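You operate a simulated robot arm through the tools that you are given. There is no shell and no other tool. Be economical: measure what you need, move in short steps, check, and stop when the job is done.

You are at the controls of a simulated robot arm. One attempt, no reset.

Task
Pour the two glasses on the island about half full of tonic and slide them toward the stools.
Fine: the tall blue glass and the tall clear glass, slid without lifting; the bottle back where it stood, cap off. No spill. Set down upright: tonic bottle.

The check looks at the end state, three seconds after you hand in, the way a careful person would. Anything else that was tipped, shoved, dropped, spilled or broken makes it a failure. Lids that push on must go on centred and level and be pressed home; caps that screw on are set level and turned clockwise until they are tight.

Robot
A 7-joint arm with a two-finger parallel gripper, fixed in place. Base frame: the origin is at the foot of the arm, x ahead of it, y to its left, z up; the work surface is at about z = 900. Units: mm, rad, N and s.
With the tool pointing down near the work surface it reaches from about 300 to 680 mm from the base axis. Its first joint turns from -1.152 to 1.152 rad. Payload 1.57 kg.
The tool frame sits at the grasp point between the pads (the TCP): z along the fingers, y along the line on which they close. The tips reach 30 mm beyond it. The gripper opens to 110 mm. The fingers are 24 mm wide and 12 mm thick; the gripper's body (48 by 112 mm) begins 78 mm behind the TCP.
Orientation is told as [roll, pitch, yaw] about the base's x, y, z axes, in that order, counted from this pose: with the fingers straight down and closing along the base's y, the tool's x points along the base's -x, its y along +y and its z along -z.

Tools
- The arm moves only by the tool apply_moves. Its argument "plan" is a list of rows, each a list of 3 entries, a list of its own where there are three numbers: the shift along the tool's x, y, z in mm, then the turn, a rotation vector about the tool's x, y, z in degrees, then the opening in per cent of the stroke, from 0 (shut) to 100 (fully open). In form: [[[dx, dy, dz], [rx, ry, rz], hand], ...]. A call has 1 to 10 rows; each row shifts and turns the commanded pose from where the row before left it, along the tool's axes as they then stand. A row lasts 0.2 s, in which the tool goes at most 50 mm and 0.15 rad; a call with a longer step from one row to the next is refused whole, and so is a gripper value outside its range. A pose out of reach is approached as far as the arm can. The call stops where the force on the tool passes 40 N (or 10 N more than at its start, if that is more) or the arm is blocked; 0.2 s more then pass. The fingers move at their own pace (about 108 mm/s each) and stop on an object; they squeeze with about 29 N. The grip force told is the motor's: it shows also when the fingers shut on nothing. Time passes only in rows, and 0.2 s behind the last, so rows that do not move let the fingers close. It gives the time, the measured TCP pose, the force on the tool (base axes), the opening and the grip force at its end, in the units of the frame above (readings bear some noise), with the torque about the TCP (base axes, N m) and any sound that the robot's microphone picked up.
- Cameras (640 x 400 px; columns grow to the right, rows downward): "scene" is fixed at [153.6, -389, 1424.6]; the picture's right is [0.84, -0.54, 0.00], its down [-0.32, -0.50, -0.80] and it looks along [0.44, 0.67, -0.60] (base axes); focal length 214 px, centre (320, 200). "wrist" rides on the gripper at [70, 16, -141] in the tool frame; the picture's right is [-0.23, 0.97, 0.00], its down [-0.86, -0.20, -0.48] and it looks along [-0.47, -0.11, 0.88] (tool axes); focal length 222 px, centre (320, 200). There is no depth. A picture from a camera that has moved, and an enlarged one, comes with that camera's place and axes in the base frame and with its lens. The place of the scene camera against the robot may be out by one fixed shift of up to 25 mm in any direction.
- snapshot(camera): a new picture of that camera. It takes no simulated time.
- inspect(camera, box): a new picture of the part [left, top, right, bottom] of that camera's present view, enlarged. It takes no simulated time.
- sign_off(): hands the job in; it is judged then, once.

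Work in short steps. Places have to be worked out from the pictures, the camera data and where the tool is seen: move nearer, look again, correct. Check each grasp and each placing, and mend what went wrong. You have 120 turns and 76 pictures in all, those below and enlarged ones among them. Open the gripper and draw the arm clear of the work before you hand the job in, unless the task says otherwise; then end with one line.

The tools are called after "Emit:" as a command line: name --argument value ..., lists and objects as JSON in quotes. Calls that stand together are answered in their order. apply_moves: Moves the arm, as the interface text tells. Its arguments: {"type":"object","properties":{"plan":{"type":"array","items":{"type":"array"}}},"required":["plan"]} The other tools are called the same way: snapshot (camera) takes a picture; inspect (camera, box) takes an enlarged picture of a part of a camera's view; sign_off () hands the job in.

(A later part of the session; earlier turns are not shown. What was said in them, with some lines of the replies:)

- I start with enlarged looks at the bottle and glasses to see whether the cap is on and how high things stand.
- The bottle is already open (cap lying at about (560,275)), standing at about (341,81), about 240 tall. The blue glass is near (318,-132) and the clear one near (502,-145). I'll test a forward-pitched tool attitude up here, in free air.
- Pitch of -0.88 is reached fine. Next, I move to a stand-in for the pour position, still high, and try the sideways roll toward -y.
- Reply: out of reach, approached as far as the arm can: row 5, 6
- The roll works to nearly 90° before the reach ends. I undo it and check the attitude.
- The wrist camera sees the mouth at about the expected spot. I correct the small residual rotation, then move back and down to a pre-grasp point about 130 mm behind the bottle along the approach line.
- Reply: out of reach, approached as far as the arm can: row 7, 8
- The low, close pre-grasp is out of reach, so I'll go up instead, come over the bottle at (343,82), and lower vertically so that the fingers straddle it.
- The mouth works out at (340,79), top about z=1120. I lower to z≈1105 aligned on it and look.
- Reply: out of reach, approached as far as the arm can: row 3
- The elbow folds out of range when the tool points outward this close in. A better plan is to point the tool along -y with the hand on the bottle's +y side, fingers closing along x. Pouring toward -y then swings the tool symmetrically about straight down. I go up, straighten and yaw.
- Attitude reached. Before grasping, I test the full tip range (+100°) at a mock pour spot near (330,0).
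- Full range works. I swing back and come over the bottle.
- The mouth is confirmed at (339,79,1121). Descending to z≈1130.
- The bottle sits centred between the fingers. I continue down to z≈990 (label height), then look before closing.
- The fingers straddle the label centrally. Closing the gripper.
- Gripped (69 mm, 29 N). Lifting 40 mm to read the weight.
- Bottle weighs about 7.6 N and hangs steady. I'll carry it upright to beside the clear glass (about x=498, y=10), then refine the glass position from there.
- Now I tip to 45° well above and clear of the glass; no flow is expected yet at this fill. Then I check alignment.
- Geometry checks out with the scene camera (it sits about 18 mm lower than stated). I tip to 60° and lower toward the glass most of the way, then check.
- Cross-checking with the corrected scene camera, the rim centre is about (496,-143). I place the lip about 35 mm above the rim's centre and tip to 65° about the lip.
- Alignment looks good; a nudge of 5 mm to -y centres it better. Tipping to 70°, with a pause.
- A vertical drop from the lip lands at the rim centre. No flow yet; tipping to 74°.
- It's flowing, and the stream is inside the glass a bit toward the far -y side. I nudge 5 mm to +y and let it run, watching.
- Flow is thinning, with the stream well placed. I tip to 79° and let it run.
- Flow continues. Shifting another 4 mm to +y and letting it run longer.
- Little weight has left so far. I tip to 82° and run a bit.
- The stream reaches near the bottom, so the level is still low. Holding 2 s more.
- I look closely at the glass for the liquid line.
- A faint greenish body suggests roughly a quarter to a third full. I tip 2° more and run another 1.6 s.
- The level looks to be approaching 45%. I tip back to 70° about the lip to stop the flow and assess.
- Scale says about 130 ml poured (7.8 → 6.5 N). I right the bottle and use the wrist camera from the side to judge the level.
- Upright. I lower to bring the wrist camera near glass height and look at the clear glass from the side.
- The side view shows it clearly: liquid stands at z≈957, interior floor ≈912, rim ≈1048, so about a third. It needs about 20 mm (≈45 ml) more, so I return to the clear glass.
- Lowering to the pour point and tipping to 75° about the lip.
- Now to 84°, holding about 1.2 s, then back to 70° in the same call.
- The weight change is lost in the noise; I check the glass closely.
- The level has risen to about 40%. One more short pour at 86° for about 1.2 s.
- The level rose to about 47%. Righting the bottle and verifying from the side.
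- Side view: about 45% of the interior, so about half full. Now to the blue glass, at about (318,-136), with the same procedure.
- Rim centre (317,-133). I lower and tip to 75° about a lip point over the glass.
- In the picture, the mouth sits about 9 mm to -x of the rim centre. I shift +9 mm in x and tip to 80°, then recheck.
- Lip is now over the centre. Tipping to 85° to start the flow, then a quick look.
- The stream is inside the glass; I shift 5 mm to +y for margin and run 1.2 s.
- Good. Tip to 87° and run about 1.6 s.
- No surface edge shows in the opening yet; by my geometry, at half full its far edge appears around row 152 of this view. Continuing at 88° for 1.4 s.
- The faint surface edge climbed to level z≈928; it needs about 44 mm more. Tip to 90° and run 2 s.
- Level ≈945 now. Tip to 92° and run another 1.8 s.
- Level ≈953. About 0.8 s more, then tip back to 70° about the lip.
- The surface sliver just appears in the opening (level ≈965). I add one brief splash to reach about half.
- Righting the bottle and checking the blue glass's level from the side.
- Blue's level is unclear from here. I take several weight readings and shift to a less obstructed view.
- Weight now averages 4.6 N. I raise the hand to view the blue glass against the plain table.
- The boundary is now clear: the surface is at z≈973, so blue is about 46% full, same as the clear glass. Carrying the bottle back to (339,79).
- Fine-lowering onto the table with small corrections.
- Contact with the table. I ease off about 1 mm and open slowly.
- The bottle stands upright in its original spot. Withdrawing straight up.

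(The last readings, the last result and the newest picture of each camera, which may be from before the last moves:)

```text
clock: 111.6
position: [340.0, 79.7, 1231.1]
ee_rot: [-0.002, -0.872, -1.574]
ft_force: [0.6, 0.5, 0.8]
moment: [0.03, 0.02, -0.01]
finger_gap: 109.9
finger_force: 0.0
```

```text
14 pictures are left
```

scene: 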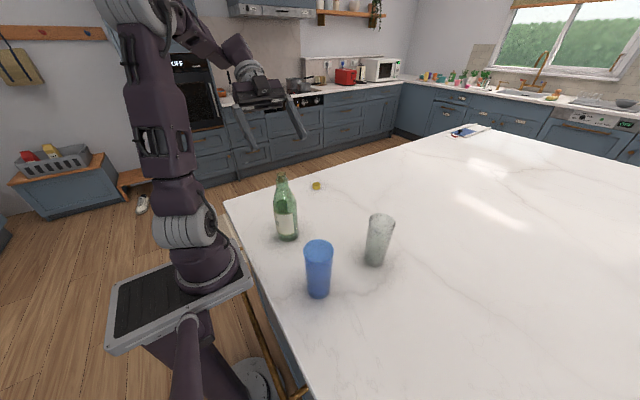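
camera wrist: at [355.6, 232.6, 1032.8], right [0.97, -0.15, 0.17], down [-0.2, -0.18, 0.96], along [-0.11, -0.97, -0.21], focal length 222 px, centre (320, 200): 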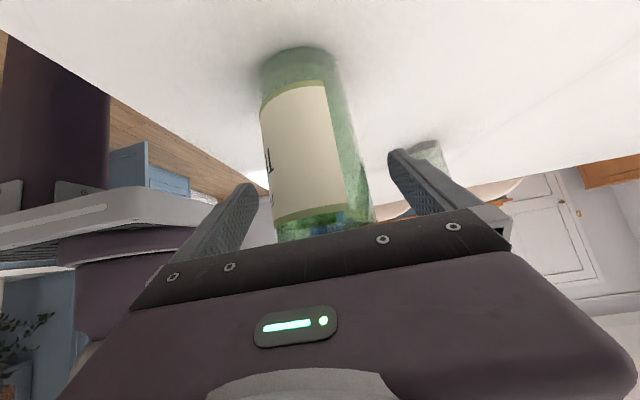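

All clean. I straighten the tool to point down and move over the blue glass.

Emit:
apply_moves --plan '[[[0, 0, 0], [0, 8.33, 0], 100], [[0, 0, 0], [0, 8.33, 0], 100], [[0, 0, 0], [0, 8.33, 0], 100], [[0, 0, 0], [0, 8.33, 0], 100], [[0, 0, 0], [0, 8.33, 0], 100], [[0, 0, 0], [0, 8.33, 0], 100], [[0, 0, 0], [0, 0, 0], 100]]'

Emit:
apply_moves --plan '[[[-35.7, -3.7, 0], [0, 0, 0], 100], [[-35.7, -3.7, 0], [0, 0, 0], 100], [[-35.7, -3.7, 0], [0, 0, 0], 100], [[-35.7, -3.7, 0], [0, 0, 0], 100], [[-35.7, -3.7, 0], [0, 0, 0], 100], [[-35.7, -3.7, 0], [0, 0, 0], 100], [[0, 0, 0], [0, 0, 0], 100]]'

Emit:
snapshot --camera "wrist"

```text
clock: 113.2
position: [340.2, 80.1, 1229.9]
ee_rot: [0.0, 0.002, -1.572]
ft_force: [-0.1, -0.8, 1.0]
moment: [-0.02, -0.02, 0.03]
finger_gap: 110.2
finger_force: 0.0
```

```text
clock: 114.8
position: [316.9, -135.1, 1230.6]
ee_rot: [-0.001, 0.001, -1.572]
ft_force: [-0.7, 0.9, -0.1]
moment: [0.01, -0.02, 0.03]
finger_gap: 110.2
finger_force: 0.1
```

```text
13 pictures are left
camera wrist: at [333.3, -66.2, 1372.2], right [0.97, -0.23, 0.0], down [-0.2, -0.85, 0.48], along [-0.11, -0.47, -0.88], focal length 222 px, centre (320, 200)
```

wrist: 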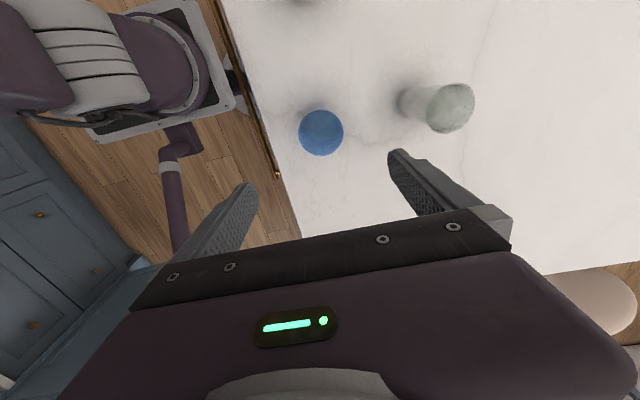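

Blue rim is at (318.5,-135) and clear at (500,-144). I descend over blue, staying above the rim first.

Emit:
apply_moves --plan '[[[0, 1.6, 29], [0, 0, 0], 100], [[0, 0, 29], [0, 0, 0], 100], [[0, 0, 29], [0, 0, 0], 100], [[0, 0, 29], [0, 0, 0], 100], [[0, 0, 29], [0, 0, 0], 100], [[0, 0, 0], [0, 0, 0], 100]]'

Emit:
snapshot --camera "wrist"

```text
clock: 116.2
position: [318.0, -134.1, 1083.8]
ee_rot: [0.002, 0.001, -1.572]
ft_force: [0.1, -0.1, -0.5]
moment: [0.01, -0.01, 0.02]
finger_gap: 110.1
finger_force: 0.0
```

```text
12 pictures are left
camera wrist: at [335.0, -66.4, 1225.2], right [0.97, -0.23, 0.0], down [-0.2, -0.85, 0.48], along [-0.11, -0.47, -0.88], focal length 222 px, centre (320, 200)
```

wrist: 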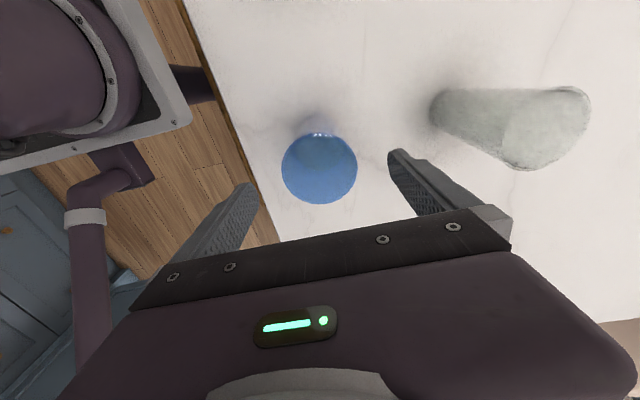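

Centred. Descend to z=985 and close gently.

Emit:
apply_moves --plan '[[[0, 0.5, 25], [0, 0, 0], 100], [[0, 0, 25], [0, 0, 0], 100], [[0, 0, 25], [0, 0, 0], 100], [[0, 0, 24], [0, 0, 0], 100], [[0, 0, 0], [0, 0, 0], 75], [[0, 0, 0], [0, 0, 0], 60], [[0, 0, 0], [0, 0, 0], 50], [[0, 0, 0], [0, 0, 0], 40], [[0, 0, 0], [0, 0, 0], 30]]'

```text
clock: 118.2
position: [319.0, -134.9, 985.5]
ee_rot: [0.002, 0.0, -1.572]
ft_force: [0.1, 0.0, 1.0]
moment: [0.0, 0.02, 0.01]
finger_gap: 64.3
finger_force: 29.2
```

Gripped at 64 mm. Sliding smoothly toward -y in the plane, first half.

Emit:
apply_moves --plan '[[[-4, 0, 0], [0, 0, 0], 30], [[-8, 0, 0], [0, 0, 0], 30], [[-12, 0, 0], [0, 0, 0], 30], [[-12, 0, 0], [0, 0, 0], 30], [[-12, 0, 0], [0, 0, 0], 30], [[-12, 0, 0], [0, 0, 0], 30], [[-12, 0, 0], [0, 0, 0], 30], [[-12, 0, 0], [0, 0, 0], 30], [[-8, 0, 0], [0, 0, 0], 30], [[-4, 0, 0], [0, 0, 0], 30]]'

Emit:
inspect --camera "scene" --box '[220, 180, 440, 380]'

```text
clock: 120.4
position: [318.5, -229.6, 986.4]
ee_rot: [0.001, 0.002, -1.571]
ft_force: [0.8, -0.8, -0.2]
moment: [0.03, 0.0, -0.01]
finger_gap: 64.8
finger_force: 29.2
```

```text
2.00 times, centred on (330, 280) of scene
camera zoom: at [153.7, -389.0, 1424.6], right [0.84, -0.54, 0.0], down [-0.33, -0.5, -0.8], along [0.44, 0.67, -0.6], focal length 429 px, centre (300, 40)
```

zoom: 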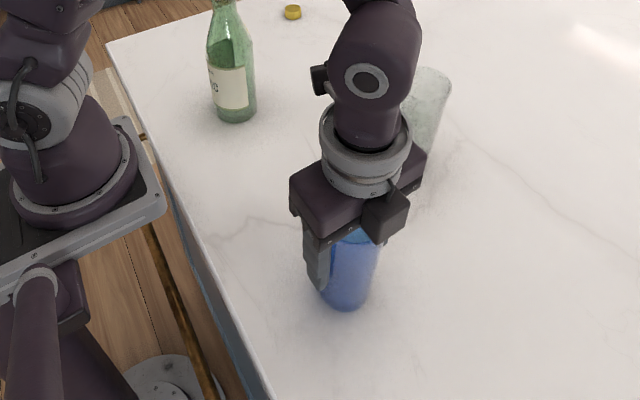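

The glass is upright on the table and no weight is borne by the tool. Sliding the second stretch.

Emit:
apply_moves --plan '[[[-4, 0, 0], [0, 0, 0], 30], [[-8, 0, 0], [0, 0, 0], 30], [[-12, 0, 0], [0, 0, 0], 30], [[-12, 0, 0], [0, 0, 0], 30], [[-12, 0, 0], [0, 0, 0], 30], [[-12, 0, 0], [0, 0, 0], 30], [[-12, 0, 0], [0, 0, 0], 30], [[-12, 0, 0], [0, 0, 0], 30], [[-8, 0, 0], [0, 0, 0], 30], [[-4, 0, 0], [0, 0, 0], 30]]'

Emit:
apply_moves --plan '[[[0, 0, 0], [0, 0, 0], 30], [[0, 0, 0], [0, 0, 0], 62], [[0, 0, 0], [0, 0, 0], 72], [[0, 0, 0], [0, 0, 0], 85], [[0, 0, 0], [0, 0, 0], 100], [[0, 0, 0], [0, 0, 0], 100]]'

Emit:
snapshot --camera "wrist"

```text
clock: 122.6
position: [317.7, -325.4, 987.5]
ee_rot: [0.0, -0.001, -1.573]
ft_force: [0.1, -0.9, 0.2]
moment: [0.04, 0.0, 0.02]
finger_gap: 64.5
finger_force: 28.6
```

```text
clock: 124.0
position: [316.5, -325.3, 987.4]
ee_rot: [-0.001, -0.001, -1.573]
ft_force: [-0.5, 0.8, -0.2]
moment: [-0.02, -0.03, -0.02]
finger_gap: 109.8
finger_force: 0.0
```

```text
10 pictures are left
camera wrist: at [334.2, -257.3, 1128.2], right [0.97, -0.23, 0.0], down [-0.2, -0.85, 0.48], along [-0.11, -0.47, -0.88], focal length 222 px, centre (320, 200)
```

wrist: 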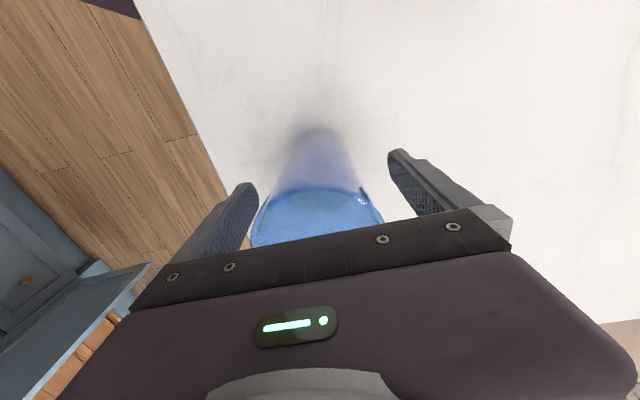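

Released cleanly. Going straight up, then over to the clear glass.

Emit:
apply_moves --plan '[[[0, 0, -20], [0, 0, 0], 100], [[0, 0, -30], [0, 0, 0], 100], [[0, 0, -40], [0, 0, 0], 100], [[0, 0, -40], [0, 0, 0], 100], [[0, 0, -15], [0, 0, 0], 100], [[0, 0, 0], [0, 0, 0], 100]]'

Emit:
apply_moves --plan '[[[30.2, 30.5, 0], [0, 0, 0], 100], [[30.2, 30.5, 0], [0, 0, 0], 100], [[30.2, 30.5, 0], [0, 0, 0], 100], [[30.2, 30.5, 0], [0, 0, 0], 100], [[30.2, 30.5, 0], [0, 0, 0], 100], [[30.2, 30.5, 0], [0, 0, 0], 100], [[0, 0, 0], [0, 0, 0], 100]]'

Emit:
snapshot --camera "wrist"

```text
clock: 125.4
position: [319.1, -327.6, 1131.8]
ee_rot: [-0.002, 0.001, -1.573]
ft_force: [-0.3, 0.5, -0.1]
moment: [-0.02, 0.01, -0.04]
finger_gap: 110.0
finger_force: 0.1
```

```text
clock: 127.0
position: [502.8, -145.4, 1131.9]
ee_rot: [0.001, 0.0, -1.572]
ft_force: [0.0, -0.4, -0.3]
moment: [0.01, 0.0, 0.0]
finger_gap: 110.1
finger_force: 0.2
```

```text
9 pictures are left
camera wrist: at [518.7, -77.0, 1273.6], right [0.97, -0.23, 0.0], down [-0.2, -0.85, 0.48], along [-0.11, -0.47, -0.88], focal length 222 px, centre (320, 200)
```

wrist: 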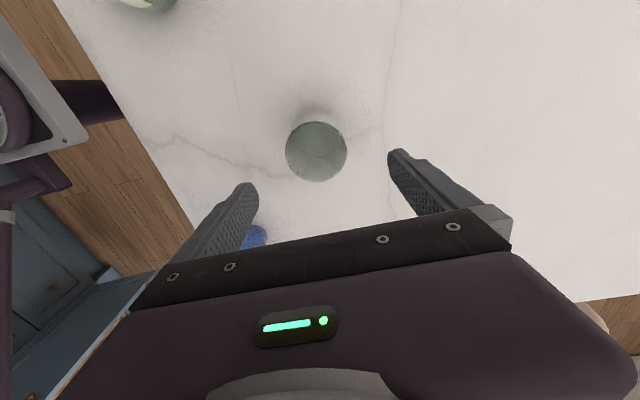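

Clear rim is at (499,-142). Correct slightly, descend to z≈986 and close.

Emit:
apply_moves --plan '[[[3, -3.6, 15], [0, 0, 0], 100], [[0, 0, 28], [0, 0, 0], 100], [[0, 0, 28], [0, 0, 0], 100], [[0, 0, 28], [0, 0, 0], 100], [[0, 0, 28], [0, 0, 0], 100], [[0, 0, 19], [0, 0, 0], 100], [[0, 0, 0], [0, 0, 0], 100]]'

Emit:
apply_moves --plan '[[[0, 0, 0], [0, 0, 0], 75], [[0, 0, 0], [0, 0, 0], 60], [[0, 0, 0], [0, 0, 0], 50], [[0, 0, 0], [0, 0, 0], 40], [[0, 0, 0], [0, 0, 0], 30]]'

```text
clock: 128.6
position: [496.5, -142.2, 985.8]
ee_rot: [0.0, 0.001, -1.571]
ft_force: [0.4, 0.2, -0.2]
moment: [0.02, 0.01, -0.03]
finger_gap: 110.1
finger_force: 0.0
```

```text
clock: 129.8
position: [497.4, -141.4, 985.6]
ee_rot: [0.0, -0.001, -1.572]
ft_force: [1.6, -0.3, 0.6]
moment: [0.0, -0.03, -0.02]
finger_gap: 64.5
finger_force: 29.4
```

Gripped at 64.5 mm. Sliding toward -y in two smooth stretches.

Emit:
apply_moves --plan '[[[-4, 0, 0], [0, 0, 0], 30], [[-8, 0, 0], [0, 0, 0], 30], [[-12, 0, 0], [0, 0, 0], 30], [[-12, 0, 0], [0, 0, 0], 30], [[-12, 0, 0], [0, 0, 0], 30], [[-12, 0, 0], [0, 0, 0], 30], [[-12, 0, 0], [0, 0, 0], 30], [[-12, 0, 0], [0, 0, 0], 30], [[-8, 0, 0], [0, 0, 0], 30], [[-4, 0, 0], [0, 0, 0], 30]]'

Emit:
apply_moves --plan '[[[-4, 0, 0], [0, 0, 0], 30], [[-8, 0, 0], [0, 0, 0], 30], [[-12, 0, 0], [0, 0, 0], 30], [[-12, 0, 0], [0, 0, 0], 30], [[-12, 0, 0], [0, 0, 0], 30], [[-12, 0, 0], [0, 0, 0], 30], [[-12, 0, 0], [0, 0, 0], 30], [[-8, 0, 0], [0, 0, 0], 30], [[-4, 0, 0], [0, 0, 0], 30], [[0, 0, 0], [0, 0, 0], 30]]'

Emit:
inspect --camera "scene" --box '[220, 160, 520, 400]'

```text
clock: 132.0
position: [495.2, -236.0, 985.9]
ee_rot: [0.002, 0.001, -1.573]
ft_force: [-0.8, 3.9, 3.6]
moment: [0.22, 0.19, -0.09]
finger_gap: 64.5
finger_force: 29.3
```

```text
clock: 134.2
position: [497.4, -322.0, 986.4]
ee_rot: [-0.001, 0.003, -1.573]
ft_force: [-1.0, 5.5, 7.6]
moment: [0.1, 0.08, -0.02]
finger_gap: 64.6
finger_force: 28.9
```

```text
1.67 times, centred on (370, 280) of scene
camera zoom: at [153.5, -388.8, 1424.7], right [0.84, -0.54, 0.0], down [-0.32, -0.5, -0.8], along [0.44, 0.67, -0.6], focal length 358 px, centre (237, 67)
```

zoom: 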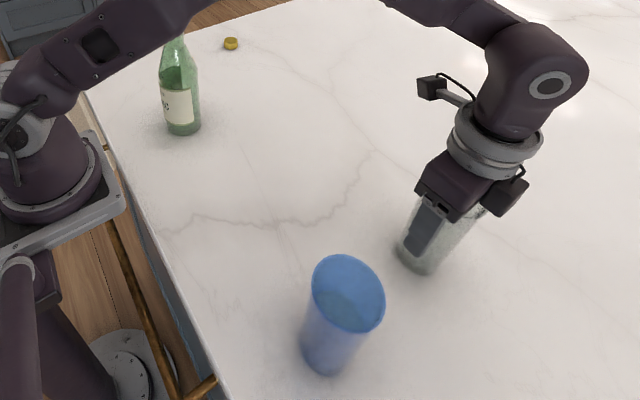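

Both glasses are side by side toward the stools. Releasing and going straight up.

Emit:
apply_moves --plan '[[[0, 0, -0.5], [0, 0, 0], 30], [[0, 0, 0], [0, 0, 0], 62], [[0, 0, 0], [0, 0, 0], 72], [[0, 0, 0], [0, 0, 0], 85], [[0, 0, 0], [0, 0, 0], 100], [[0, 0, 0], [0, 0, 0], 100]]'

Emit:
apply_moves --plan '[[[0, 0, -15], [0, 0, 0], 100], [[0, 0, -25], [0, 0, 0], 100], [[0, 0, -40], [0, 0, 0], 100], [[0, 0, -40], [0, 0, 0], 100], [[0, 0, -40], [0, 0, 0], 100], [[0, 0, -40], [0, 0, 0], 100], [[0, 0, -40], [0, 0, 0], 100], [[30, 0, -20], [0, 0, 0], 100], [[40, 0, 0], [0, 0, 0], 100], [[40, 0, 0], [0, 0, 0], 100]]'

Emit:
apply_moves --plan '[[[40, -10, 0], [0, 0, 0], 100], [[40, -10, 0], [0, 0, 0], 100], [[40, -10, 0], [0, 0, 0], 100], [[30, -10, 0], [0, 0, 0], 100], [[0, 0, 0], [0, 0, 0], 100]]'

Emit:
snapshot --camera "scene"

Emit:
inspect --camera "scene" --box '[220, 160, 480, 380]'

```text
clock: 135.6
position: [497.6, -322.1, 986.7]
ee_rot: [0.001, 0.0, -1.572]
ft_force: [-0.6, 0.0, 0.3]
moment: [0.01, -0.01, 0.0]
finger_gap: 110.0
finger_force: 0.0
```

```text
clock: 137.8
position: [485.0, -189.4, 1230.4]
ee_rot: [-0.001, 0.0, -1.574]
ft_force: [-0.1, 0.9, 0.4]
moment: [0.0, -0.02, 0.02]
finger_gap: 110.0
finger_force: 0.0
out of reach, approached as far as the arm can: row 6, 7
```

```text
clock: 139.0
position: [443.7, -37.3, 1229.8]
ee_rot: [0.0, 0.0, -1.573]
ft_force: [0.1, -0.1, 0.2]
moment: [0.03, 0.01, -0.02]
finger_gap: 110.0
finger_force: 0.1
```

```text
7 pictures are left
```

scene: 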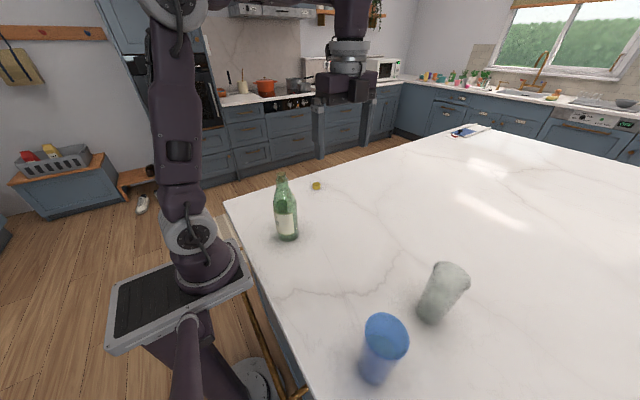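

```text
1.82 times, centred on (350, 270) of scene
camera zoom: at [153.6, -389.0, 1424.6], right [0.84, -0.54, 0.0], down [-0.32, -0.5, -0.8], along [0.44, 0.67, -0.6], focal length 390 px, centre (266, 73)
```

zoom: 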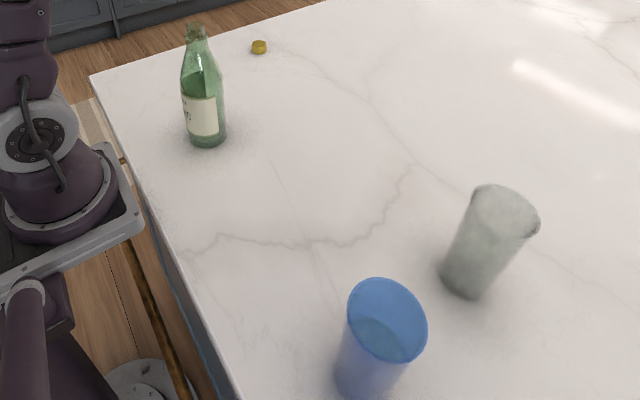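

Both glasses stand upright, about half full and moved toward the stools. The bottle is back in place with its cap off, the counter is dry, and the arm is clear with the gripper open.

Emit:
sign_off

```text
The job is handed in.
```

Both glasses are poured to about 45% full and slid roughly 180–190 mm toward the stools without lifting. The tonic bottle is back upright in its spot with the cap off, and nothing spilled in any picture I took.
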